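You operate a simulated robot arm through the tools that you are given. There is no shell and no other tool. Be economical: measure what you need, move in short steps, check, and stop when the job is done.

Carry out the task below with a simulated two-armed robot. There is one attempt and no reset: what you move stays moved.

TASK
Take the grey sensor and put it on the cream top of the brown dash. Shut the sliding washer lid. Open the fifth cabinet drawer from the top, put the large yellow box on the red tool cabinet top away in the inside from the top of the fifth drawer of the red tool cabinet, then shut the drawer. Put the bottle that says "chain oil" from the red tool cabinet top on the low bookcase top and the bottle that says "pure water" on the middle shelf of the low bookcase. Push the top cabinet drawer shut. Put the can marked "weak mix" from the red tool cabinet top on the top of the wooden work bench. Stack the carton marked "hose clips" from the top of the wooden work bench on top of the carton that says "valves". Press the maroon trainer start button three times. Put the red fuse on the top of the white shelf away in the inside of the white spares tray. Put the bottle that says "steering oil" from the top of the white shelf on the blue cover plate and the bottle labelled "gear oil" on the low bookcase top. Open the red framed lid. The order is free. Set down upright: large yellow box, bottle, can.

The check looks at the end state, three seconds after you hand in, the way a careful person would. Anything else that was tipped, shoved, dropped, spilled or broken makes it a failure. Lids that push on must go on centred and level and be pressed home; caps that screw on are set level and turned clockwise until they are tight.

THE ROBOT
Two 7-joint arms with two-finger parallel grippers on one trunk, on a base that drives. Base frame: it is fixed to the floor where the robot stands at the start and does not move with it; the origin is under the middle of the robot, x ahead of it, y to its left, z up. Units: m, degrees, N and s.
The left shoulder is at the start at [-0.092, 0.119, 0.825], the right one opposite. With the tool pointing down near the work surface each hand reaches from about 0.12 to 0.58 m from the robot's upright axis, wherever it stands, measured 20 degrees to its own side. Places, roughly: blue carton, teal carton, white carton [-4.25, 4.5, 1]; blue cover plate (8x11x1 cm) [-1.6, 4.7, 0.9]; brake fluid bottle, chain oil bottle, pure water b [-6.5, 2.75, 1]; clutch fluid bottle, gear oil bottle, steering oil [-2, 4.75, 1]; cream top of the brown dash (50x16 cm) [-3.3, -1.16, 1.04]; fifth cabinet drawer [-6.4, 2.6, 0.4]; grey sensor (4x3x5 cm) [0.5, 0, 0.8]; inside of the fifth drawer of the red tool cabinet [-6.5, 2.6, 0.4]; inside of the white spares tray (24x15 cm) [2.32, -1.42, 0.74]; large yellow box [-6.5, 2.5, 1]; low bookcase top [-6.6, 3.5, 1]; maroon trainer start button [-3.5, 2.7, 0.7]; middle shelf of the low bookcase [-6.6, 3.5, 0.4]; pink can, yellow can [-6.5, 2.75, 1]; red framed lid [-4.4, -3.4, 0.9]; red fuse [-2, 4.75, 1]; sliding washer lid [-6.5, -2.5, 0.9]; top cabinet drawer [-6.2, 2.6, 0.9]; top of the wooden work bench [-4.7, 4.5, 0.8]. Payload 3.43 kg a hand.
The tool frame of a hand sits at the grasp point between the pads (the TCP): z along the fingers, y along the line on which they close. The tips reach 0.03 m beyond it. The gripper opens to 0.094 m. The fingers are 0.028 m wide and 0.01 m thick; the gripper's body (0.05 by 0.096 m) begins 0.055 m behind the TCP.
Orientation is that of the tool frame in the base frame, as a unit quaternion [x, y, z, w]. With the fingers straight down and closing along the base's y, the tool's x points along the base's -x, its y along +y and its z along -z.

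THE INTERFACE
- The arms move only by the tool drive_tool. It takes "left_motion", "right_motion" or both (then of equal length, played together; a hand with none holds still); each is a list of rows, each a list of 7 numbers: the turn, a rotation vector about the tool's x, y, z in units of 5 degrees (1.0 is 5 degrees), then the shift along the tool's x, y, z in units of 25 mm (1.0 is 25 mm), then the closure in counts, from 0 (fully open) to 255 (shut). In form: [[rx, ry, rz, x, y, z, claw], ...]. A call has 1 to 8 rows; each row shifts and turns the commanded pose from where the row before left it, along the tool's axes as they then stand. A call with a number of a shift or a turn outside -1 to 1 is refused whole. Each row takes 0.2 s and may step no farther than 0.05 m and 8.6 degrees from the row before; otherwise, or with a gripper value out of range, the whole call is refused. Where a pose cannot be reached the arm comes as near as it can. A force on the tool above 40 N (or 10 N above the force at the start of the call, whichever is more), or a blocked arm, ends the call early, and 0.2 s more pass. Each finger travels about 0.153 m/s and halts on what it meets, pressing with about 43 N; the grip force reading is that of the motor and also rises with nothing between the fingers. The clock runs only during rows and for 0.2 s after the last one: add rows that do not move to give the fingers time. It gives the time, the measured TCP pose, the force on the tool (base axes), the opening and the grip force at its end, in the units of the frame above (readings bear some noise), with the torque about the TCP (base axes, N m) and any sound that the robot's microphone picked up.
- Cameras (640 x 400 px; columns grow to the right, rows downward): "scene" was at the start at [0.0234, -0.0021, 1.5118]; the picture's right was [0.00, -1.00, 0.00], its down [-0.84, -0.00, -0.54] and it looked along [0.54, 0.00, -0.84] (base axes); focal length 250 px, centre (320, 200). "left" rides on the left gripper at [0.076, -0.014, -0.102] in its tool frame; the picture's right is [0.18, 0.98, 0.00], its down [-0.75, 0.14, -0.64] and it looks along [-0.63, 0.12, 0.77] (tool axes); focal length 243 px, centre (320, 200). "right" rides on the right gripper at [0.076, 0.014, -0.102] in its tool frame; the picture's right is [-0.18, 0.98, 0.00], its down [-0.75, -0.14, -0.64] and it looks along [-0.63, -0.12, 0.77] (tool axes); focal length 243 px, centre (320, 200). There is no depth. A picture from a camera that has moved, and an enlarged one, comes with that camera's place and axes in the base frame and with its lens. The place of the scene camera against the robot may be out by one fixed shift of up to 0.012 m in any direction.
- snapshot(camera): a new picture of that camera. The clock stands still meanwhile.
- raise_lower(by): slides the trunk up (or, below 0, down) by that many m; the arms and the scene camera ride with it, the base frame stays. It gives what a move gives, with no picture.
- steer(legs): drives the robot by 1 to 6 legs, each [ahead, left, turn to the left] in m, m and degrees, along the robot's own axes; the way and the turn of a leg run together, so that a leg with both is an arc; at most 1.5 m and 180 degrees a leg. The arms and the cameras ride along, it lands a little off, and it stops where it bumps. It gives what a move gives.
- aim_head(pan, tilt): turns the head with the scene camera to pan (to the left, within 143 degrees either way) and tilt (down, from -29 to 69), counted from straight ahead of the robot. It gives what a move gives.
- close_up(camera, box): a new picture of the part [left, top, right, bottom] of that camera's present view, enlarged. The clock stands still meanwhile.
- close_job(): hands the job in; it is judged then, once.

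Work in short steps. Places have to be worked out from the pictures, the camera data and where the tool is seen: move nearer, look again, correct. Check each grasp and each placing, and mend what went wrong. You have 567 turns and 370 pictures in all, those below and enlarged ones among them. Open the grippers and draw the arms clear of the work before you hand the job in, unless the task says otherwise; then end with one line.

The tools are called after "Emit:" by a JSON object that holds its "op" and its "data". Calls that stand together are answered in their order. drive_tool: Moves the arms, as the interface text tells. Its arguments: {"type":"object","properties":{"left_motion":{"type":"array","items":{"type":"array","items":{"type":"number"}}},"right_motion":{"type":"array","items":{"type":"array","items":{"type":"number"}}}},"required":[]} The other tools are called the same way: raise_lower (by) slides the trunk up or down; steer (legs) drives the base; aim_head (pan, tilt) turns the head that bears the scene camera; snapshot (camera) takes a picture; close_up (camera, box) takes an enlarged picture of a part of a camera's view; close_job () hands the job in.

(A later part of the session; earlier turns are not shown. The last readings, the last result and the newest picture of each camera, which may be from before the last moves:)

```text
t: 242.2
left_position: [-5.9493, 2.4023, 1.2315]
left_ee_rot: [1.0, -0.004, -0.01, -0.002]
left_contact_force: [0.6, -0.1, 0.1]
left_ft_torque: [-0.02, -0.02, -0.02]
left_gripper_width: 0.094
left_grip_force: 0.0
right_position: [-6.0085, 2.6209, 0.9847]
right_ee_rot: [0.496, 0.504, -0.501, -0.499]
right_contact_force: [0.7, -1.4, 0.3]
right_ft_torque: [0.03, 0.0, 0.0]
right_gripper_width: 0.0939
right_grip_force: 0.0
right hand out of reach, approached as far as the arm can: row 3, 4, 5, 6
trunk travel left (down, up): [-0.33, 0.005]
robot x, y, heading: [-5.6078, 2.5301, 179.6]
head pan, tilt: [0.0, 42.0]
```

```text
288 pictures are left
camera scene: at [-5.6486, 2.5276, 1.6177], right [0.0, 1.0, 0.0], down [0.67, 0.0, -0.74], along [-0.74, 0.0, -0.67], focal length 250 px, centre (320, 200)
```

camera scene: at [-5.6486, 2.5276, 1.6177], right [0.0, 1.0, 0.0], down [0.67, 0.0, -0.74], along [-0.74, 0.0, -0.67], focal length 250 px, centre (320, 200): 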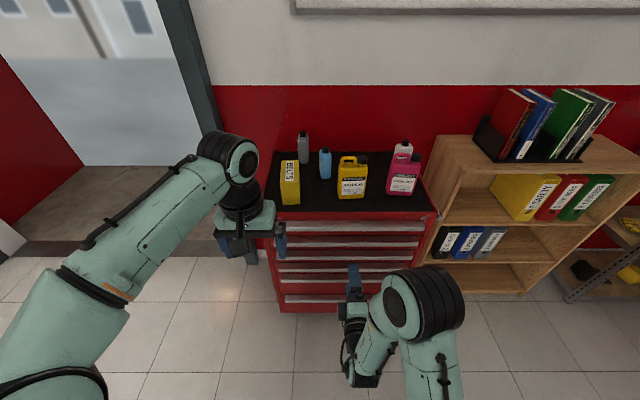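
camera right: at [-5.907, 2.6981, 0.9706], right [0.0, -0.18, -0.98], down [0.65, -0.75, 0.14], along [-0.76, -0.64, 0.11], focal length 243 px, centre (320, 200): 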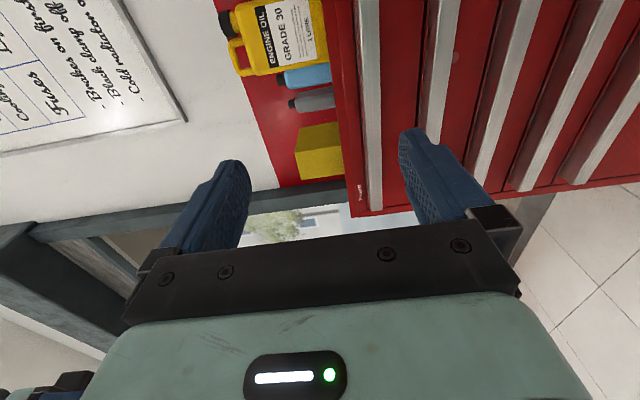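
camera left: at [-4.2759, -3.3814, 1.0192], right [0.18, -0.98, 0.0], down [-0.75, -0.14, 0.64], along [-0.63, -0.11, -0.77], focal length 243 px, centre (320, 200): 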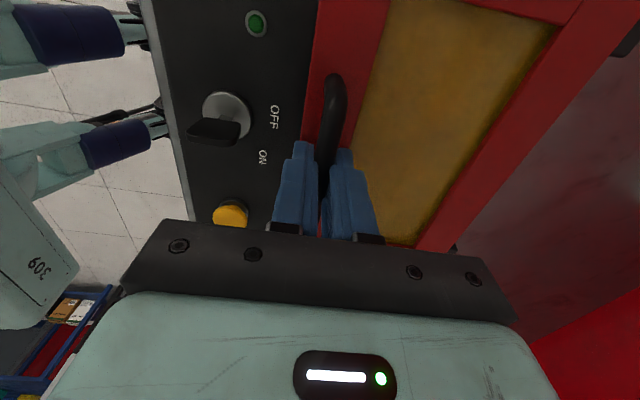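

The right hand now points at the cabinet, closing vertically (tool y = down). I lower the trunk to bring it near the fifth rail.

Emit:
{"op": "raise_lower", "data": {"by": -0.32}}

Emit:
{"op": "snapshot", "data": {"camera": "right"}}

Emit:
{"op": "snapshot", "data": {"camera": "scene"}}

```text
t: 245.4
left_position: [-5.9504, 2.403, 0.9126]
left_ee_rot: [1.0, -0.003, -0.009, -0.001]
left_contact_force: [-0.1, -0.4, 0.8]
left_ft_torque: [0.02, -0.05, 0.02]
left_gripper_width: 0.0939
left_grip_force: 0.1
right_position: [-6.0095, 2.6219, 0.6626]
right_ee_rot: [0.496, 0.504, -0.5, -0.5]
right_contact_force: [0.2, 0.5, 0.5]
right_ft_torque: [0.0, 0.0, 0.0]
right_gripper_width: 0.0939
right_grip_force: 0.0
trunk travel left (down, up): [-0.01, 0.325]
robot x, y, heading: [-5.6043, 2.528, 180.1]
head pan, tilt: [0.0, 42.0]
```

```text
287 pictures are left
camera right: at [-5.9068, 2.698, 0.6499], right [0.0, -0.18, -0.98], down [0.65, -0.75, 0.14], along [-0.76, -0.64, 0.11], focal length 243 px, centre (320, 200)
```

right: 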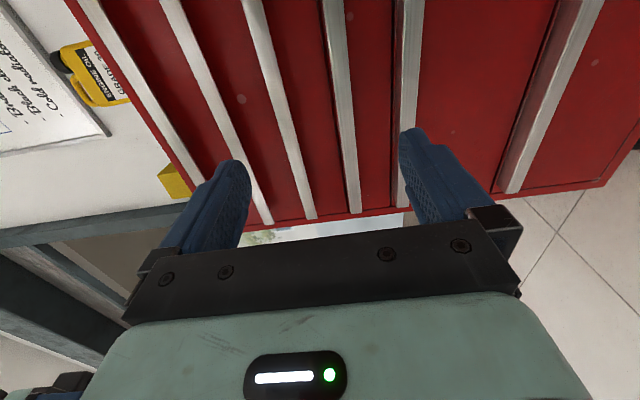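

```text
286 pictures are left
camera scene: at [-5.6979, 2.5277, 1.2884], right [0.0, 1.0, 0.0], down [0.67, 0.0, -0.74], along [-0.74, 0.0, -0.67], focal length 250 px, centre (320, 200)
```

scene: 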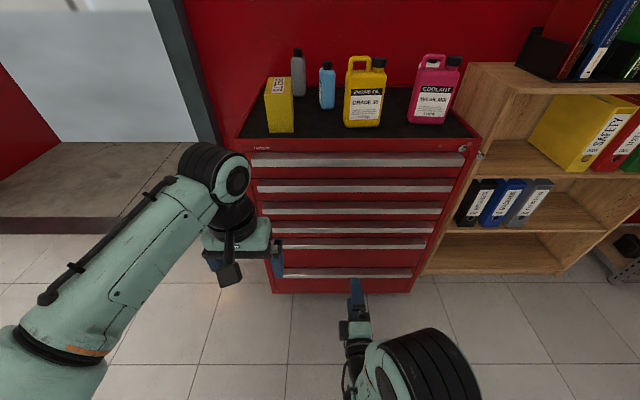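

Rail five is at z about 0.54, its front at x about -6.27. I lower the hand to that height while advancing part way.

Emit:
{"op": "drive_tool", "data": {"right_motion": [[0, 0, 0, 0.1, 0.98, 0.6, 90], [0, 0, 0, 0.1, 0.98, 0.6, 90], [0, 0, 0, 0.1, 0.98, 0.6, 90], [0, 0, 0, 0.1, 0.98, 0.6, 90], [0, 0, 0, 0.1, 0.98, 0.6, 90], [0, 0, 0, 0, 0, 0.8, 90]]}}

Emit:
{"op": "snapshot", "data": {"camera": "right"}}

Emit:
{"op": "close_up", "data": {"camera": "scene", "box": [240, 180, 480, 330]}}

```text
t: 246.8
left_position: [-5.9499, 2.4027, 0.9114]
left_ee_rot: [1.0, -0.004, -0.01, -0.001]
left_contact_force: [-0.1, -0.1, -0.3]
left_ft_torque: [0.0, 0.02, 0.03]
left_gripper_width: 0.094
left_grip_force: 0.1
right_position: [-6.105, 2.6329, 0.5407]
right_ee_rot: [0.495, 0.504, -0.5, -0.5]
right_contact_force: [0.7, -0.1, 0.4]
right_ft_torque: [0.01, 0.02, 0.01]
right_gripper_width: 0.0609
right_grip_force: 0.0
trunk travel left (down, up): [-0.01, 0.325]
robot x, y, heading: [-5.6065, 2.5261, 179.8]
head pan, tilt: [0.0, 42.0]
```

```text
285 pictures are left
camera right: at [-6.0021, 2.7093, 0.5266], right [0.0, -0.18, -0.98], down [0.65, -0.75, 0.14], along [-0.76, -0.64, 0.11], focal length 243 px, centre (320, 200)
```

right: 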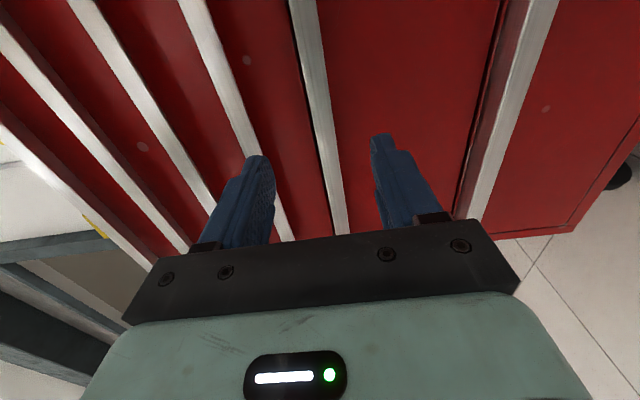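

```text
2.67 times, centred on (360, 255) of scene
camera zoom: at [-5.698, 2.5277, 1.2883], right [0.0, 1.0, 0.0], down [0.67, 0.0, -0.74], along [-0.74, 0.0, -0.67], focal length 666 px, centre (213, 53)
```

zoom: 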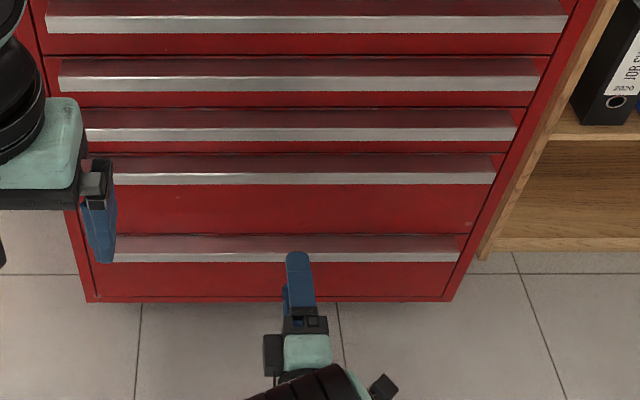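

Rail five is level with the hand (z 0.541). I advance so the fingers enclose it.

Emit:
{"op": "drive_tool", "data": {"right_motion": [[0, 0, 0, 0, 0, 0.9, 90], [0, 0, 0, 0, 0, 0.9, 90], [0, 0, 0, 0, 0, 0.9, 90], [0, 0, 0, 0, 0, 0.9, 90], [0, 0, 0, 0, 0, 0.9, 90], [0, 0, 0, 0, 0, 0.7, 90], [0, 0, 0, 0, 0, 0.5, 90]]}}

Emit:
{"op": "snapshot", "data": {"camera": "right"}}

```text
t: 248.4
left_position: [-5.9508, 2.4035, 0.9128]
left_ee_rot: [1.0, -0.004, -0.01, -0.001]
left_contact_force: [-0.3, 0.0, 0.2]
left_ft_torque: [0.01, -0.01, -0.02]
left_gripper_width: 0.0941
left_grip_force: 0.0
right_position: [-6.2483, 2.633, 0.5414]
right_ee_rot: [0.496, 0.505, -0.499, -0.5]
right_contact_force: [0.4, 0.2, -0.6]
right_ft_torque: [-0.02, 0.01, 0.0]
right_gripper_width: 0.0606
right_grip_force: 0.1
trunk travel left (down, up): [-0.01, 0.325]
robot x, y, heading: [-5.6049, 2.5305, 179.7]
head pan, tilt: [0.0, 42.0]
```

```text
283 pictures are left
camera right: at [-6.1453, 2.7098, 0.5278], right [0.0, -0.18, -0.98], down [0.65, -0.75, 0.14], along [-0.76, -0.64, 0.11], focal length 243 px, centre (320, 200)
```

right: 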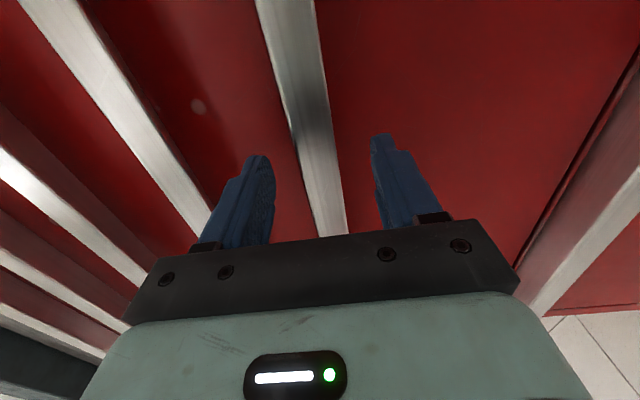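

Emit:
{"op": "drive_tool", "data": {"right_motion": [[0, 0, 0, 0, -0.1, 0.4, 90], [0, 0, 0, 0, 0, 0, 180], [0, 0, 0, 0, 0, 0, 255], [0, 0, 0, 0, 0, 0, 255], [0, 0, 0, 0, 0, 0, 255]]}}

Emit:
{"op": "snapshot", "data": {"camera": "right"}}

```text
t: 249.6
left_position: [-5.9496, 2.4044, 0.9117]
left_ee_rot: [1.0, -0.004, -0.009, -0.001]
left_contact_force: [0.1, -0.3, -0.3]
left_ft_torque: [-0.03, 0.01, 0.01]
left_gripper_width: 0.094
left_grip_force: 0.0
right_position: [-6.2579, 2.6327, 0.542]
right_ee_rot: [0.497, 0.504, -0.499, -0.499]
right_contact_force: [2.2, -0.5, -7.3]
right_ft_torque: [-1.53, 0.34, 0.01]
right_gripper_width: 0.0239
right_grip_force: 45.2
trunk travel left (down, up): [-0.01, 0.325]
robot x, y, heading: [-5.6049, 2.529, 179.8]
head pan, tilt: [0.0, 42.0]
```

```text
282 pictures are left
camera right: at [-6.1549, 2.7094, 0.5288], right [0.0, -0.18, -0.98], down [0.65, -0.75, 0.14], along [-0.76, -0.64, 0.11], focal length 243 px, centre (320, 200)
```

right: 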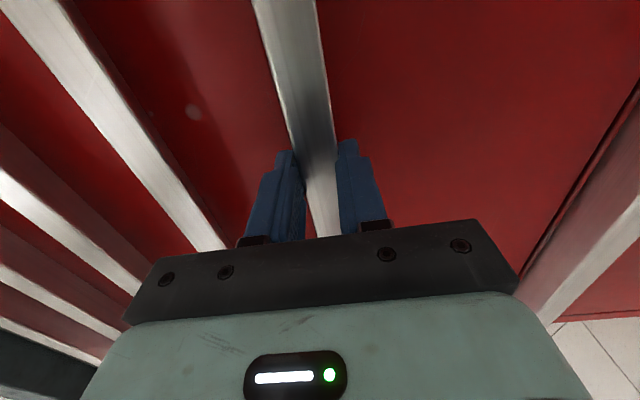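

Gripped (24 mm). I pull the drawer open with the arm.

Emit:
{"op": "drive_tool", "data": {"right_motion": [[0, 0, 0, 0, 0, -0.4, 255], [0, 0, 0, 0, 0, -0.7, 255], [0, 0, 0, 0, 0, -0.7, 255], [0, 0, 0, 0, 0, -0.7, 255], [0, 0, 0, 0, 0, -0.7, 255], [0, 0, 0, 0, 0, -0.7, 255], [0, 0, 0, 0, 0, -0.7, 255]]}}

Emit:
{"op": "snapshot", "data": {"camera": "scene"}}

```text
t: 251.2
left_position: [-5.9501, 2.404, 0.9125]
left_ee_rot: [1.0, -0.005, -0.009, 0.0]
left_contact_force: [0.4, 0.1, -0.2]
left_ft_torque: [0.0, -0.03, 0.03]
left_gripper_width: 0.0941
left_grip_force: 0.0
right_position: [-6.1429, 2.6338, 0.5426]
right_ee_rot: [0.496, 0.505, -0.5, -0.499]
right_contact_force: [0.6, -1.1, -10.3]
right_ft_torque: [-1.16, 0.18, 1.17]
right_gripper_width: 0.0241
right_grip_force: 44.7
trunk travel left (down, up): [-0.01, 0.325]
robot x, y, heading: [-5.6078, 2.5283, 179.8]
head pan, tilt: [0.0, 42.0]
```

```text
281 pictures are left
camera scene: at [-5.6985, 2.528, 1.2883], right [0.0, 1.0, 0.0], down [0.67, 0.0, -0.74], along [-0.74, 0.0, -0.67], focal length 250 px, centre (320, 200)
```

scene: 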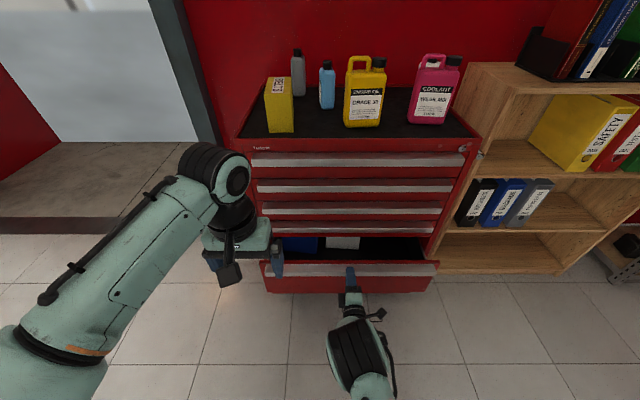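

It opens. I drive the base back to pull it out further.

Emit:
{"op": "steer", "data": {"legs": [[-0.15, 0, 0]]}}

Emit:
{"op": "snapshot", "data": {"camera": "scene"}}

```text
t: 252.6
left_position: [-5.7982, 2.4033, 0.911]
left_ee_rot: [1.0, -0.006, -0.008, -0.001]
left_contact_force: [0.4, 0.2, -0.7]
left_ft_torque: [0.0, -0.02, 0.03]
left_gripper_width: 0.0939
left_grip_force: 0.1
right_position: [-5.9925, 2.6335, 0.5416]
right_ee_rot: [0.497, 0.504, -0.499, -0.5]
right_contact_force: [-1.3, -6.3, -12.2]
right_ft_torque: [-1.24, 0.21, 0.31]
right_gripper_width: 0.0238
right_grip_force: 45.2
trunk travel left (down, up): [-0.01, 0.325]
robot x, y, heading: [-5.4538, 2.5274, 179.7]
head pan, tilt: [0.0, 42.0]
```

```text
280 pictures are left
camera scene: at [-5.5464, 2.5274, 1.2883], right [0.0, 1.0, 0.0], down [0.67, 0.0, -0.74], along [-0.74, 0.0, -0.67], focal length 250 px, centre (320, 200)
```

scene: 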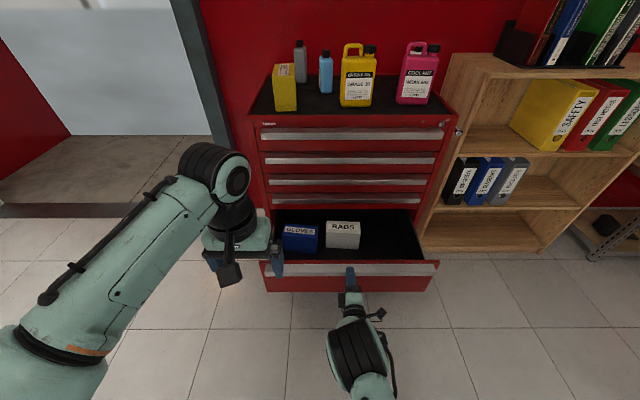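

The drawer is out about 26 cm, with gloves and rags boxes at its back left and free room at the right. I release the rail and back the hand away.

Emit:
{"op": "drive_tool", "data": {"right_motion": [[0, 0, 0, 0, 0, 0, 90], [0, 0, 0, 0, 0, 0, 80], [0, 0, 0, 0, 0, -0.5, 80], [0, 0, 0, 0, 0, -0.5, 80]]}}

Emit:
{"op": "steer", "data": {"legs": [[-0.3, 0, 0]]}}

Emit:
{"op": "raise_lower", "data": {"by": 0.32}}

Emit:
{"op": "drive_tool", "data": {"right_motion": [[-0.98, 0.98, 0.98, 0, 0, 0, 0], [-0.98, 0.98, 0.98, 0, 0, 0, 0], [-0.98, 0.98, 0.98, 0, 0, 0, 0], [-0.98, 0.98, 0.98, 0, 0, 0, 0], [-0.98, 0.98, 0.98, 0, 0, 0, 0], [-0.98, 0.98, 0.98, 0, 0, 0, 0], [-0.98, 0.98, 0.98, 0, 0, 0, 0], [-0.98, 0.98, 0.98, 0, 0, 0, 0]]}}

Emit:
{"op": "drive_tool", "data": {"right_motion": [[-0.98, 0.98, 0.98, 0, 0, 0, 0], [-0.98, 0.98, 0.98, 0, 0, 0, 0], [-0.98, 0.98, 0.98, 0, 0, 0, 0], [-0.98, 0.98, 0.98, 0, 0, 0, 0], [-0.98, 0.98, 0.98, 0, 0, 0, 0], [-0.98, 0.98, 0.98, 0, 0, 0, 0], [-0.15, 0.15, 0.15, 0, 0, 0, 0]]}}

Emit:
{"op": "snapshot", "data": {"camera": "scene"}}

```text
t: 253.6
left_position: [-5.7983, 2.4034, 0.9125]
left_ee_rot: [1.0, -0.006, -0.009, -0.001]
left_contact_force: [0.4, 0.4, 0.6]
left_ft_torque: [-0.01, 0.02, 0.0]
left_gripper_width: 0.0939
left_grip_force: 0.1
right_position: [-5.964, 2.6324, 0.5425]
right_ee_rot: [0.496, 0.504, -0.501, -0.5]
right_contact_force: [-0.2, 0.4, 0.0]
right_ft_torque: [0.02, -0.01, -0.02]
right_gripper_width: 0.0646
right_grip_force: 0.0
trunk travel left (down, up): [-0.01, 0.325]
robot x, y, heading: [-5.451, 2.5291, 180.0]
head pan, tilt: [0.0, 42.0]
```

```text
t: 255.6
left_position: [-5.5, 2.4037, 0.9129]
left_ee_rot: [1.0, -0.008, -0.01, -0.001]
left_contact_force: [0.0, 0.4, -0.3]
left_ft_torque: [-0.03, 0.03, 0.01]
left_gripper_width: 0.0941
left_grip_force: 0.1
right_position: [-5.6667, 2.6347, 0.543]
right_ee_rot: [0.499, 0.502, -0.498, -0.501]
right_contact_force: [-0.7, 0.6, 0.3]
right_ft_torque: [0.0, 0.01, -0.02]
right_gripper_width: 0.0646
right_grip_force: 0.0
trunk travel left (down, up): [-0.01, 0.325]
robot x, y, heading: [-5.1543, 2.5246, 179.4]
head pan, tilt: [0.0, 42.0]
```

```text
t: 258.8
left_position: [-5.4998, 2.403, 1.2319]
left_ee_rot: [1.0, -0.008, -0.008, -0.001]
left_contact_force: [-1.0, -0.5, 0.1]
left_ft_torque: [0.0, 0.03, 0.01]
left_gripper_width: 0.0938
left_grip_force: 0.1
right_position: [-5.6663, 2.6343, 0.8619]
right_ee_rot: [0.498, 0.503, -0.498, -0.501]
right_contact_force: [0.1, 0.3, 0.7]
right_ft_torque: [0.0, -0.02, 0.01]
right_gripper_width: 0.0644
right_grip_force: 0.1
trunk travel left (down, up): [-0.33, 0.005]
robot x, y, heading: [-5.1531, 2.5266, 179.3]
head pan, tilt: [0.0, 42.0]
```

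```text
t: 260.6
left_position: [-5.5017, 2.4035, 1.2325]
left_ee_rot: [1.0, -0.008, -0.008, -0.001]
left_contact_force: [-0.1, 0.5, -0.3]
left_ft_torque: [-0.01, 0.0, -0.01]
left_gripper_width: 0.0941
left_grip_force: 0.2
right_position: [-5.6661, 2.6339, 0.8622]
right_ee_rot: [0.897, 0.256, -0.253, -0.255]
right_contact_force: [-0.7, 0.3, -0.6]
right_ft_torque: [-0.01, 0.01, 0.02]
right_gripper_width: 0.094
right_grip_force: 0.1
trunk travel left (down, up): [-0.33, 0.005]
robot x, y, heading: [-5.1578, 2.5296, 179.5]
head pan, tilt: [0.0, 42.0]
```

```text
t: 262.2
left_position: [-5.5005, 2.4032, 1.233]
left_ee_rot: [1.0, -0.008, -0.01, -0.002]
left_contact_force: [-0.5, -0.4, 0.0]
left_ft_torque: [-0.02, 0.01, -0.01]
left_gripper_width: 0.0939
left_grip_force: 0.2
right_position: [-5.6671, 2.6341, 0.8627]
right_ee_rot: [1.0, 0.0, 0.002, -0.002]
right_contact_force: [-0.3, 0.3, -0.3]
right_ft_torque: [0.0, 0.02, 0.0]
right_gripper_width: 0.094
right_grip_force: 0.0
trunk travel left (down, up): [-0.33, 0.005]
robot x, y, heading: [-5.1577, 2.526, 179.5]
head pan, tilt: [0.0, 42.0]
```

```text
279 pictures are left
camera scene: at [-5.1986, 2.5254, 1.6177], right [0.01, 1.0, 0.0], down [0.67, -0.01, -0.74], along [-0.74, 0.01, -0.67], focal length 250 px, centre (320, 200)
```

scene: 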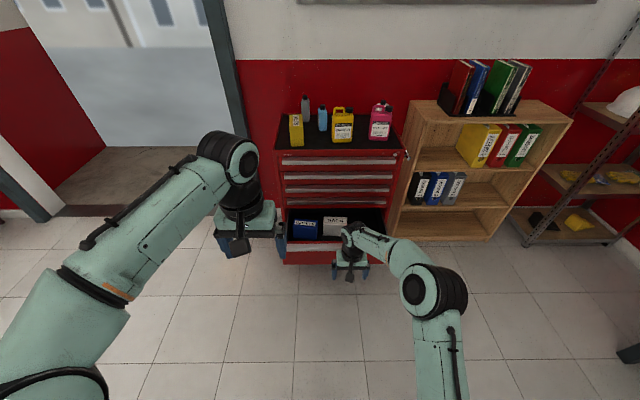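

The hand is pointing down again. The drawer front at x = -6.0 keeps the base back, so I tilt the left hand forward 45° for reach while raising the right hand.

Emit:
{"op": "drive_tool", "data": {"left_motion": [[0, -1, 0, 0, 0, 0, 0], [0, -1, 0, 0, 0, 0, 0], [0, -1, 0, 0, 0, 0, 0], [0, -1, 0, 0, 0, 0, 0], [0, -1, 0, 0, 0, 0, 0], [0, -1, 0, 0, 0, 0, 0], [0, -1, 0, 0, 0, 0, 0], [0, -1, 0, 0, 0, 0, 0]], "right_motion": [[0, 0, 0, 0.4, 0, -1, 0], [0, 0, 0, 0.4, 0, -1, 0], [0, 0, 0, 0.4, 0, -1, 0], [0, 0, 0, 0.4, 0, -1, 0], [0, 0, 0, 0.4, 0, -1, 0], [0, 0, 0, 0.4, 0, -1, 0], [0, 0, 0, 0.4, 0, -1, 0], [0, 0, 0, 0.4, 0, -1, 0]]}}

Emit:
{"op": "drive_tool", "data": {"left_motion": [[0, -1, 0, 0, 0, 0, 0], [0, 0, 0, 0, 0, 0, 0], [0, 0, 0, 0, 0, 0, 0], [0, 0, 0, 0, 0, 0, 0]], "right_motion": [[0, 0, 0, 0.4, 0, -1, 0], [0, 0, 0, 0.4, 0, -1, 0], [0, 0, 0, 0.4, 0, -1, 0], [0, 0, 0, 0.4, 0, -1, 0]]}}

Emit:
{"op": "steer", "data": {"legs": [[0.52, 0, 0.5]]}}

Emit:
{"op": "snapshot", "data": {"camera": "left"}}

Emit:
{"op": "snapshot", "data": {"camera": "scene"}}

```text
t: 264.0
left_position: [-5.5004, 2.4037, 1.2333]
left_ee_rot: [0.936, -0.007, -0.352, -0.004]
left_contact_force: [0.4, 0.0, 0.4]
left_ft_torque: [0.0, 0.0, -0.01]
left_gripper_width: 0.0941
left_grip_force: 0.0
right_position: [-5.5882, 2.6331, 1.0632]
right_ee_rot: [1.0, 0.0, 0.001, -0.002]
right_contact_force: [-0.4, 0.4, -1.1]
right_ft_torque: [0.02, 0.03, 0.01]
right_gripper_width: 0.094
right_grip_force: 0.1
trunk travel left (down, up): [-0.33, 0.005]
robot x, y, heading: [-5.1549, 2.5275, 179.6]
head pan, tilt: [0.0, 42.0]
```

```text
t: 265.0
left_position: [-5.5019, 2.4031, 1.2327]
left_ee_rot: [0.92, -0.007, -0.391, -0.004]
left_contact_force: [-0.3, -0.5, 0.8]
left_ft_torque: [0.01, -0.02, -0.02]
left_gripper_width: 0.0941
left_grip_force: 0.0
right_position: [-5.5466, 2.6309, 1.1628]
right_ee_rot: [1.0, 0.001, 0.001, -0.004]
right_contact_force: [0.6, -0.5, 0.7]
right_ft_torque: [-0.01, 0.0, 0.02]
right_gripper_width: 0.0938
right_grip_force: 0.0
trunk travel left (down, up): [-0.33, 0.005]
robot x, y, heading: [-5.1572, 2.5272, 179.4]
head pan, tilt: [0.0, 42.0]
```

```text
t: 268.0
left_position: [-6.009, 2.3965, 1.2331]
left_ee_rot: [0.92, 0.002, -0.391, 0.0]
left_contact_force: [0.0, -0.6, -1.5]
left_ft_torque: [-0.03, -0.01, 0.0]
left_gripper_width: 0.0939
left_grip_force: 0.1
right_position: [-6.0594, 2.6241, 1.162]
right_ee_rot: [1.0, 0.01, 0.001, -0.004]
right_contact_force: [0.1, 0.0, 0.1]
right_ft_torque: [-0.02, 0.0, 0.0]
right_gripper_width: 0.0942
right_grip_force: 0.0
trunk travel left (down, up): [-0.33, 0.005]
robot x, y, heading: [-5.667, 2.5272, -179.4]
head pan, tilt: [0.0, 42.0]
```

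```text
278 pictures are left
camera left: at [-5.8821, 2.4123, 1.2494], right [0.13, -0.98, -0.13], down [-0.06, -0.14, 0.99], along [-0.99, -0.12, -0.08], focal length 243 px, centre (320, 200)
```

left: 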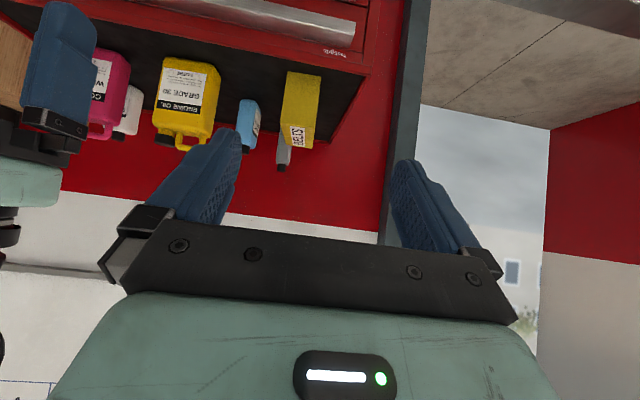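

```text
277 pictures are left
camera scene: at [-5.7086, 2.525, 1.6175], right [-0.01, 1.0, 0.0], down [0.67, 0.01, -0.74], along [-0.74, -0.01, -0.67], focal length 250 px, centre (320, 200)
```

scene: 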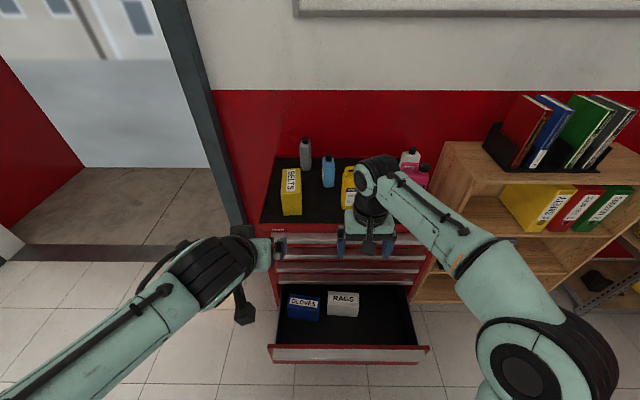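

The box's front face is at x about -6.344, y 2.42. I edge the base forward 5 cm and move the tilted left hand to a pre-grasp.

Emit:
{"op": "steer", "data": {"legs": [[0.05, 0, -0.4]]}}

Emit:
{"op": "drive_tool", "data": {"left_motion": [[0, 0, 0, -0.6, -0.1, 0.9, 0], [0, 0, 0, -0.6, -0.1, 0.9, 0], [0, 0, 0, -0.6, -0.1, 0.9, 0], [0, 0, 0, -0.6, -0.1, 0.9, 0], [0, 0, 0, -0.6, -0.1, 0.9, 0], [0, 0, 0, -0.6, -0.1, 0.9, 0], [0, 0, 0, -0.6, -0.1, 0.9, 0], [0, 0, 0, -0.6, -0.1, 0.9, 0]]}}

Emit:
{"op": "snapshot", "data": {"camera": "left"}}

Emit:
{"op": "snapshot", "data": {"camera": "scene"}}

```text
t: 268.9
left_position: [-6.0561, 2.3997, 1.233]
left_ee_rot: [0.92, -0.003, -0.392, -0.002]
left_contact_force: [0.2, -0.4, -0.9]
left_ft_torque: [-0.01, 0.03, -0.03]
left_gripper_width: 0.094
left_grip_force: 0.0
right_position: [-6.104, 2.6259, 1.1626]
right_ee_rot: [1.0, 0.005, 0.001, -0.003]
right_contact_force: [0.8, -0.7, -0.7]
right_ft_torque: [-0.03, 0.01, -0.03]
right_gripper_width: 0.0939
right_grip_force: 0.0
trunk travel left (down, up): [-0.33, 0.005]
robot x, y, heading: [-5.7139, 2.5289, -180.1]
head pan, tilt: [0.0, 42.0]
```

```text
t: 270.7
left_position: [-6.271, 2.4195, 1.1961]
left_ee_rot: [0.92, -0.002, -0.391, -0.002]
left_contact_force: [0.7, 0.0, 0.1]
left_ft_torque: [0.01, -0.01, 0.0]
left_gripper_width: 0.094
left_grip_force: 0.0
right_position: [-6.1077, 2.6282, 1.1628]
right_ee_rot: [1.0, 0.005, 0.001, -0.004]
right_contact_force: [-0.6, 0.5, 0.2]
right_ft_torque: [-0.03, 0.02, -0.03]
right_gripper_width: 0.0938
right_grip_force: 0.0
trunk travel left (down, up): [-0.33, 0.005]
robot x, y, heading: [-5.7173, 2.5237, -180.1]
head pan, tilt: [0.0, 42.0]
```

```text
276 pictures are left
camera left: at [-6.1426, 2.4339, 1.2118], right [0.12, -0.98, -0.13], down [-0.06, -0.14, 0.99], along [-0.99, -0.11, -0.08], focal length 243 px, centre (320, 200)
```

left: 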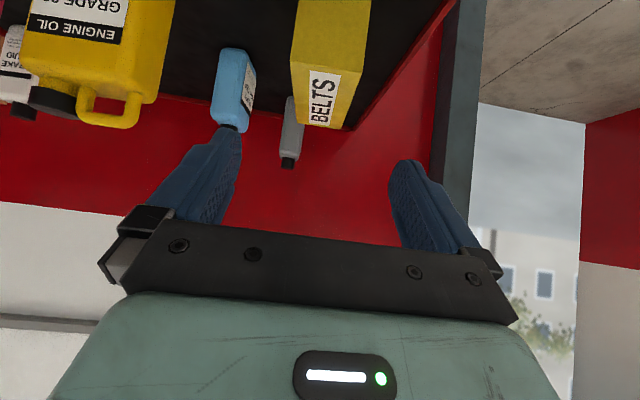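

```text
275 pictures are left
camera scene: at [-5.7583, 2.5254, 1.6177], right [0.0, 1.0, 0.0], down [0.67, 0.0, -0.74], along [-0.74, 0.0, -0.67], focal length 250 px, centre (320, 200)
```

scene: 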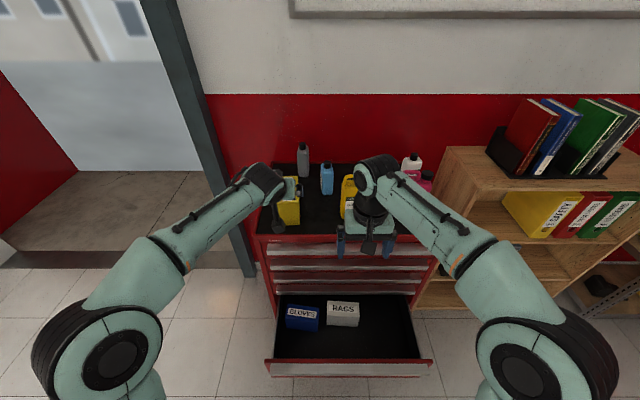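

The hand is lined up with the box. I advance along the fingers toward the grasp.

Emit:
{"op": "drive_tool", "data": {"left_motion": [[0, 0, 0, 0.15, 0, 1, 0], [0, 0, 0, 0.15, 0, 1, 0], [0, 0, 0, 0.15, 0, 1, 0], [0, 0, 0, 0.15, 0, 1, 0], [0, 0, 0, 0.15, 0, 1, 0]]}}

Emit:
{"op": "snapshot", "data": {"camera": "left"}}

Emit:
{"op": "close_up", "data": {"camera": "scene", "box": [220, 130, 380, 250]}}

```text
t: 271.9
left_position: [-6.3502, 2.4204, 1.0964]
left_ee_rot: [0.92, -0.002, -0.391, -0.002]
left_contact_force: [-0.9, -0.7, -0.5]
left_ft_torque: [0.0, 0.02, -0.01]
left_gripper_width: 0.0939
left_grip_force: 0.0
right_position: [-6.1071, 2.6267, 1.1623]
right_ee_rot: [1.0, 0.005, 0.001, -0.004]
right_contact_force: [-0.9, -0.1, -0.3]
right_ft_torque: [-0.01, -0.01, 0.02]
right_gripper_width: 0.0941
right_grip_force: 0.1
trunk travel left (down, up): [-0.33, 0.005]
robot x, y, heading: [-5.7141, 2.5274, -180.0]
head pan, tilt: [0.0, 42.0]
```

```text
274 pictures are left
camera left: at [-6.2228, 2.4348, 1.1125], right [0.12, -0.98, -0.13], down [-0.06, -0.14, 0.99], along [-0.99, -0.11, -0.08], focal length 243 px, centre (320, 200)
```

left: 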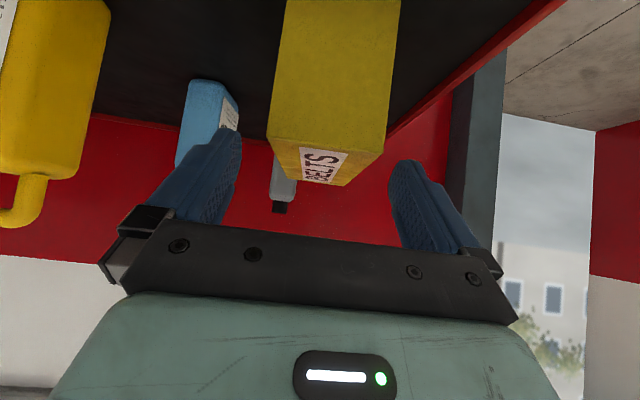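

```text
3.33 times, centred on (300, 190) of scene
camera zoom: at [-5.758, 2.5252, 1.6177], right [0.0, 1.0, 0.0], down [0.67, 0.0, -0.74], along [-0.74, 0.0, -0.67], focal length 832 px, centre (387, 233)
```

zoom: 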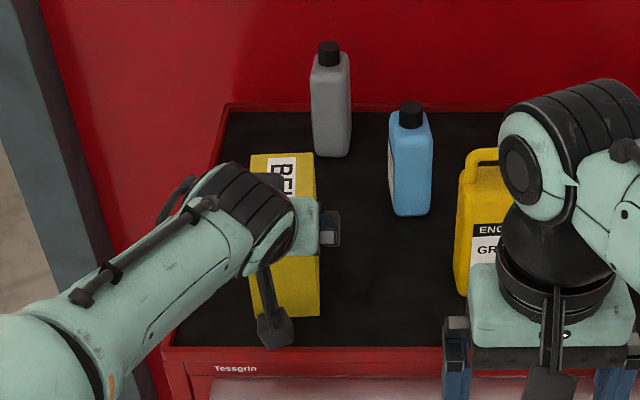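

Box top-front edge is at (-6.381, 2.417, 1.0635). I advance 8.5 cm more and close.

Emit:
{"op": "drive_tool", "data": {"left_motion": [[0, 0, 0, 0, 0.1, 0.9, 0], [0, 0, 0, 0, 0, 0.9, 0], [0, 0, 0, 0, 0, 0.9, 0], [0, 0, 0, 0, 0, 0.7, 0], [0, 0, 0, 0, 0, 0, 255], [0, 0, 0, 0, 0, 0, 255], [0, 0, 0, 0, 0, 0, 255]]}}

Emit:
{"op": "snapshot", "data": {"camera": "left"}}

```text
t: 273.5
left_position: [-6.4101, 2.4189, 1.0394]
left_ee_rot: [0.919, -0.003, -0.395, -0.002]
left_contact_force: [-3.3, -2.6, 21.2]
left_ft_torque: [-0.99, 0.41, 0.45]
left_gripper_width: 0.0746
left_grip_force: 42.7
right_position: [-6.1053, 2.6271, 1.1631]
right_ee_rot: [1.0, 0.006, -0.001, -0.004]
right_contact_force: [0.1, 0.3, -0.8]
right_ft_torque: [0.01, 0.02, -0.04]
right_gripper_width: 0.0941
right_grip_force: 0.0
trunk travel left (down, up): [-0.33, 0.005]
robot x, y, heading: [-5.7173, 2.5287, -180.0]
head pan, tilt: [0.0, 42.0]
```

```text
272 pictures are left
camera left: at [-6.2826, 2.4329, 1.0546], right [0.12, -0.98, -0.13], down [-0.05, -0.14, 0.99], along [-0.99, -0.11, -0.07], focal length 243 px, centre (320, 200)
```

left: 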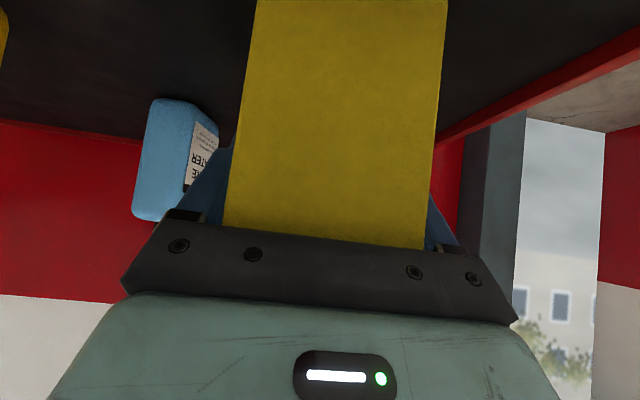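

Gripped at 75 mm (the blue bottle's label shows "PURE WATER"). I lift the box straight up.

Emit:
{"op": "drive_tool", "data": {"left_motion": [[0, 0, 0, -0.3, 0, -0.3, 255], [0, 0, 0, -0.7, 0, -0.68, 255], [0, 0, 0, -0.7, 0, -0.68, 255], [0, 0, 0, -0.7, 0, -0.68, 255], [0, 0, 0, -0.7, 0, -0.68, 255]]}}

Emit:
{"op": "snapshot", "data": {"camera": "left"}}

Emit:
{"op": "snapshot", "data": {"camera": "scene"}}

```text
t: 274.7
left_position: [-6.4103, 2.422, 1.1439]
left_ee_rot: [0.92, -0.003, -0.391, -0.002]
left_contact_force: [-0.2, 0.4, -2.2]
left_ft_torque: [-0.01, -0.12, -0.03]
left_gripper_width: 0.074
left_grip_force: 42.9
right_position: [-6.1075, 2.6273, 1.1628]
right_ee_rot: [1.0, 0.005, 0.002, -0.003]
right_contact_force: [0.7, 0.4, 0.8]
right_ft_torque: [-0.04, 0.01, -0.01]
right_gripper_width: 0.094
right_grip_force: 0.1
trunk travel left (down, up): [-0.33, 0.005]
robot x, y, heading: [-5.7178, 2.5272, -180.2]
head pan, tilt: [0.0, 42.0]
```

```text
271 pictures are left
camera left: at [-6.2831, 2.4355, 1.1606], right [0.12, -0.98, -0.13], down [-0.06, -0.14, 0.99], along [-0.99, -0.11, -0.08], focal length 243 px, centre (320, 200)
```

left: 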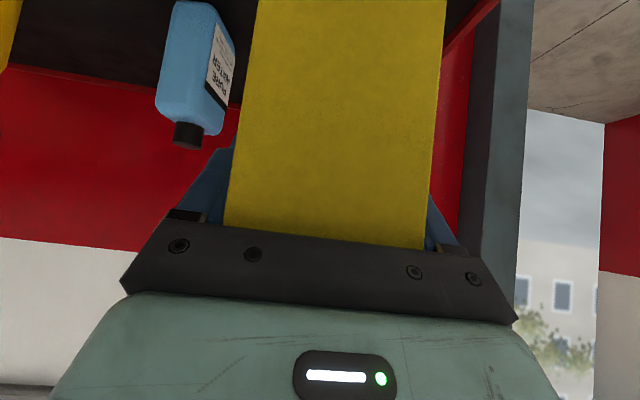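

```text
270 pictures are left
camera scene: at [-5.7578, 2.5252, 1.6176], right [0.0, 1.0, 0.0], down [0.67, 0.0, -0.74], along [-0.74, 0.0, -0.67], focal length 250 px, centre (320, 200)
```

scene: 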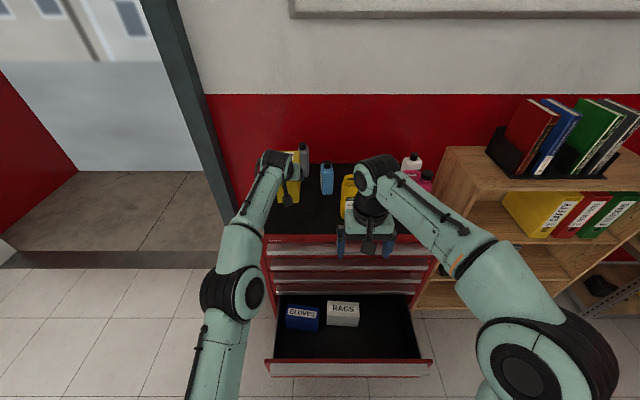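

Box is held and clear. I back the base away, then turn the tool upright.

Emit:
{"op": "steer", "data": {"legs": [[-0.38, 0, 0.2]]}}

Emit:
{"op": "drive_tool", "data": {"left_motion": [[0, 1, 0, 0, 0, 0, 255], [0, 1, 0, 0, 0, 0, 255], [0, 1, 0, 0, 0, 0, 255], [0, 1, 0, 0, 0, 0, 255], [0, 1, 0, 0, 0, 0, 255], [0, 1, 0, 0, 0, 0, 255], [0, 1, 0, 0, 0, 0, 255], [0, 1, 0, 0, 0, 0, 255]]}}

Emit:
{"op": "drive_tool", "data": {"left_motion": [[0, 1, 0, 0, 0, 0, 255], [0, 0.2, 0, 0, 0, 0, 255]]}}

Emit:
{"op": "steer", "data": {"legs": [[0, -0.33, 0]]}}

Emit:
{"op": "snapshot", "data": {"camera": "scene"}}

Emit:
{"op": "snapshot", "data": {"camera": "left"}}

```text
t: 277.1
left_position: [-6.0387, 2.4142, 1.1433]
left_ee_rot: [0.92, 0.003, -0.391, 0.001]
left_contact_force: [0.8, -0.3, -2.6]
left_ft_torque: [0.01, -0.08, 0.01]
left_gripper_width: 0.0741
left_grip_force: 43.5
right_position: [-5.7384, 2.6261, 1.1638]
right_ee_rot: [1.0, 0.013, 0.0, -0.003]
right_contact_force: [0.1, 0.0, -0.3]
right_ft_torque: [-0.01, 0.0, 0.01]
right_gripper_width: 0.094
right_grip_force: 0.1
trunk travel left (down, up): [-0.33, 0.005]
robot x, y, heading: [-5.3446, 2.53, -179.1]
head pan, tilt: [0.0, 42.0]
```

```text
t: 278.9
left_position: [-5.9072, 2.3957, 1.1]
left_ee_rot: [0.999, 0.004, -0.052, -0.001]
left_contact_force: [1.0, -0.4, -3.9]
left_ft_torque: [-0.05, 0.0, 0.02]
left_gripper_width: 0.0739
left_grip_force: 43.4
left hand out of reach, approached as far as the arm can: row 1, 2, 3, 4, 5, 6, 7, 8
right_position: [-5.737, 2.6241, 1.1625]
right_ee_rot: [1.0, 0.013, 0.001, -0.004]
right_contact_force: [0.5, -0.1, -0.1]
right_ft_torque: [-0.04, -0.01, -0.02]
right_gripper_width: 0.0942
right_grip_force: 0.1
trunk travel left (down, up): [-0.33, 0.005]
robot x, y, heading: [-5.3455, 2.5269, -179.4]
head pan, tilt: [0.0, 42.0]
```

```text
t: 279.5
left_position: [-5.8852, 2.3867, 1.1106]
left_ee_rot: [1.0, 0.004, 0.0, -0.001]
left_contact_force: [0.4, 0.6, -3.0]
left_ft_torque: [-0.02, 0.01, 0.02]
left_gripper_width: 0.0741
left_grip_force: 43.0
left hand out of reach, approached as far as the arm can: row 1
right_position: [-5.7388, 2.625, 1.162]
right_ee_rot: [1.0, 0.012, 0.001, -0.003]
right_contact_force: [0.1, 0.6, 0.8]
right_ft_torque: [0.01, 0.08, 0.0]
right_gripper_width: 0.094
right_grip_force: 0.1
trunk travel left (down, up): [-0.33, 0.005]
robot x, y, heading: [-5.3423, 2.531, -179.0]
head pan, tilt: [0.0, 42.0]
```

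```text
t: 282.9
left_position: [-5.8902, 2.7195, 1.1111]
left_ee_rot: [1.0, 0.002, 0.001, -0.001]
left_contact_force: [-0.4, 0.0, -3.1]
left_ft_torque: [-0.01, -0.01, 0.01]
left_gripper_width: 0.0742
left_grip_force: 42.9
right_position: [-5.7416, 2.9576, 1.1631]
right_ee_rot: [1.0, 0.01, 0.001, -0.004]
right_contact_force: [0.1, -0.2, 0.8]
right_ft_torque: [-0.01, 0.02, -0.02]
right_gripper_width: 0.0939
right_grip_force: 0.1
trunk travel left (down, up): [-0.33, 0.005]
robot x, y, heading: [-5.3518, 2.8633, -179.3]
head pan, tilt: [0.0, 42.0]
```

```text
269 pictures are left
camera scene: at [-5.3914, 2.8586, 1.6177], right [-0.01, 1.0, 0.0], down [0.67, 0.01, -0.74], along [-0.74, -0.01, -0.67], focal length 250 px, centre (320, 200)
```

scene: 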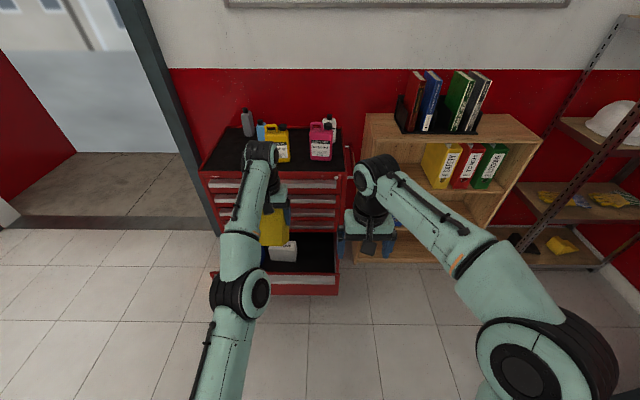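

```text
268 pictures are left
camera left: at [-5.8134, 2.7345, 1.2135], right [0.19, -0.98, 0.0], down [-0.75, -0.15, 0.64], along [-0.63, -0.12, -0.77], focal length 243 px, centre (320, 200)
```

left: 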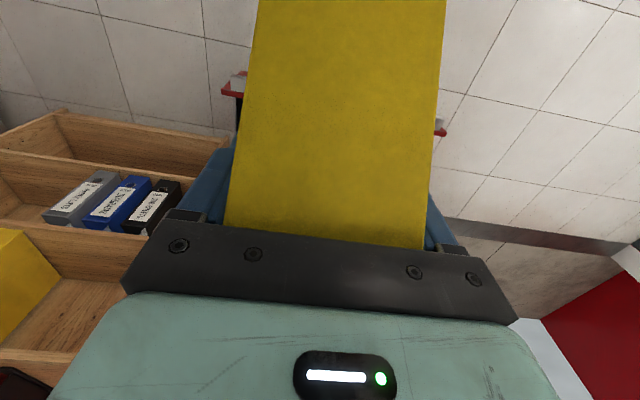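

I see my mistake: the box was grasped with a tilted tool, so turning the tool tilts the box. I'll set it on the free front of the bookcase top and regrasp it vertically. First I restore the tilt and move in front of the bookcase.

Emit:
{"op": "drive_tool", "data": {"left_motion": [[0, -1, 0, 0, 0, -0.3, 255], [0, -1, 0, 0, 0, -0.3, 255], [0, -1, 0, 0, 0, -0.3, 255], [0, -1, 0, 0, 0, -0.3, 255], [0, -1, 0, 0, 0, 0, 255], [0, -1, 0, 0, 0, 0, 255], [0, -1, 0, 0, 0, 0, 255], [0, -1, 0, 0, 0, 0, 255]]}}

Emit:
{"op": "drive_tool", "data": {"left_motion": [[0, -1, 0, 0, 0, 0, 255], [0, -0.2, 0, 0, 0, 0, 255]]}}

Emit:
{"op": "steer", "data": {"legs": [[0, -0.42, -0.8]]}}

Emit:
{"op": "snapshot", "data": {"camera": "scene"}}

Emit:
{"op": "snapshot", "data": {"camera": "left"}}

```text
t: 284.8
left_position: [-5.9971, 2.727, 1.2009]
left_ee_rot: [0.94, 0.003, -0.341, 0.001]
left_contact_force: [0.1, -0.1, -3.5]
left_ft_torque: [-0.04, -0.1, 0.0]
left_gripper_width: 0.0739
left_grip_force: 43.2
left hand out of reach, approached as far as the arm can: row 1, 2, 3, 4, 5, 6, 7, 8
right_position: [-5.7424, 2.9569, 1.1626]
right_ee_rot: [1.0, 0.01, 0.002, -0.004]
right_contact_force: [-0.1, 0.0, -0.4]
right_ft_torque: [0.04, 0.0, 0.03]
right_gripper_width: 0.0942
right_grip_force: 0.0
trunk travel left (down, up): [-0.33, 0.005]
robot x, y, heading: [-5.3507, 2.8607, -179.4]
head pan, tilt: [0.0, 42.0]
```

```text
t: 285.4
left_position: [-6.0151, 2.7272, 1.2108]
left_ee_rot: [0.921, 0.002, -0.39, 0.001]
left_contact_force: [-0.5, 0.2, -3.1]
left_ft_torque: [0.04, -0.1, 0.0]
left_gripper_width: 0.0742
left_grip_force: 42.8
left hand out of reach, approached as far as the arm can: row 1, 2
right_position: [-5.7419, 2.9568, 1.1624]
right_ee_rot: [1.0, 0.01, 0.001, -0.004]
right_contact_force: [-0.1, 0.1, -0.9]
right_ft_torque: [0.0, 0.0, -0.02]
right_gripper_width: 0.0941
right_grip_force: 0.1
trunk travel left (down, up): [-0.33, 0.005]
robot x, y, heading: [-5.3504, 2.8633, -179.5]
head pan, tilt: [0.0, 42.0]
```

```text
t: 289.5
left_position: [-6.0197, 3.1377, 1.2102]
left_ee_rot: [0.921, 0.006, -0.39, 0.002]
left_contact_force: [1.0, 0.6, -2.7]
left_ft_torque: [-0.04, -0.09, 0.01]
left_gripper_width: 0.0745
left_grip_force: 42.7
right_position: [-5.7482, 3.3678, 1.1625]
right_ee_rot: [1.0, 0.014, 0.001, -0.003]
right_contact_force: [-0.7, -0.2, 0.8]
right_ft_torque: [0.01, -0.01, 0.03]
right_gripper_width: 0.0942
right_grip_force: 0.1
trunk travel left (down, up): [-0.33, 0.005]
robot x, y, heading: [-5.3558, 3.2755, -179.1]
head pan, tilt: [0.0, 42.0]
```

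```text
267 pictures are left
camera scene: at [-5.3977, 3.2735, 1.6176], right [-0.02, 1.0, 0.0], down [0.67, 0.01, -0.74], along [-0.74, -0.01, -0.67], focal length 250 px, centre (320, 200)
```

scene: 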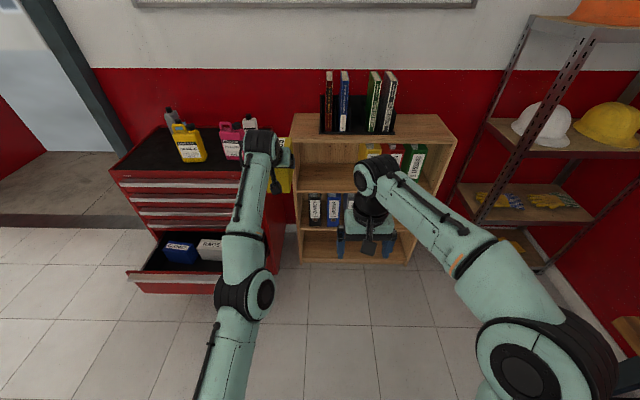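

```text
266 pictures are left
camera left: at [-5.8936, 3.154, 1.2273], right [0.14, -0.98, -0.13], down [-0.06, -0.14, 0.99], along [-0.99, -0.13, -0.08], focal length 243 px, centre (320, 200)
```

left: 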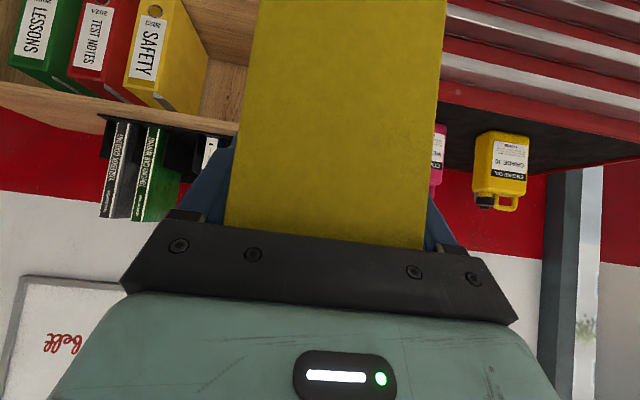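

The bookcase front is near x = -6.52, top z about 0.99, with free top at y 3.13–3.25 left of the folder tray. I drive in so the box comes over it.

Emit:
{"op": "steer", "data": {"legs": [[0.5, -0.05, -0.9]]}}

Emit:
{"op": "snapshot", "data": {"camera": "scene"}}

Emit:
{"op": "snapshot", "data": {"camera": "right"}}

```text
t: 292.5
left_position: [-6.5277, 3.1883, 1.2101]
left_ee_rot: [0.921, 0.001, -0.389, 0.0]
left_contact_force: [0.2, -0.3, -3.1]
left_ft_torque: [0.0, -0.08, -0.01]
left_gripper_width: 0.0742
left_grip_force: 42.8
right_position: [-6.2528, 3.4163, 1.1632]
right_ee_rot: [1.0, 0.01, 0.002, -0.003]
right_contact_force: [0.1, -0.1, 0.1]
right_ft_torque: [-0.01, 0.02, 0.0]
right_gripper_width: 0.094
right_grip_force: 0.0
trunk travel left (down, up): [-0.33, 0.005]
robot x, y, heading: [-5.8595, 3.3169, -179.3]
head pan, tilt: [0.0, 42.0]
```

```text
265 pictures are left
camera scene: at [-5.9027, 3.3162, 1.6175], right [-0.01, 1.0, 0.0], down [0.67, 0.0, -0.74], along [-0.74, -0.01, -0.67], focal length 250 px, centre (320, 200)
```

scene: 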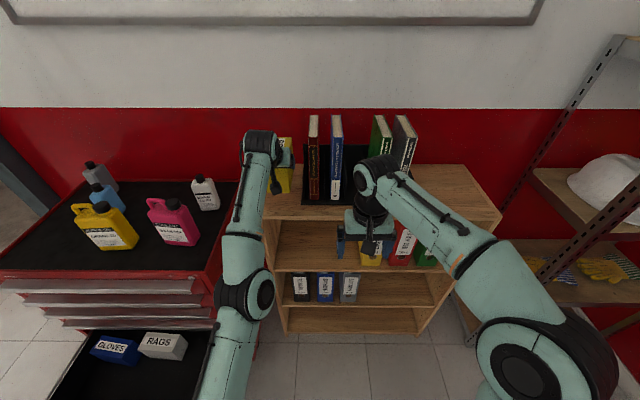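

```text
264 pictures are left
camera right: at [-6.1755, 3.402, 1.2652], right [-0.17, -0.99, -0.01], down [-0.76, 0.12, 0.64], along [-0.63, 0.11, -0.77], focal length 243 px, centre (320, 200)
```

right: 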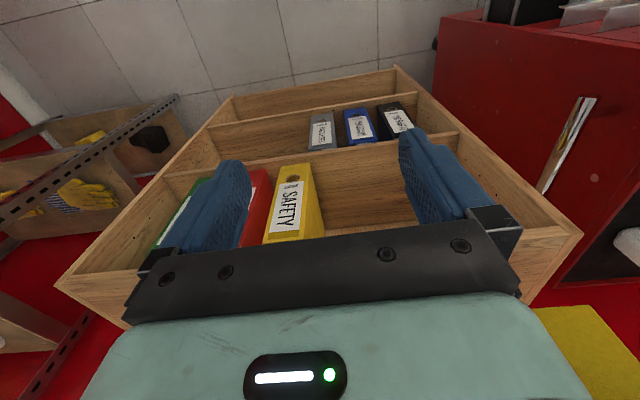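

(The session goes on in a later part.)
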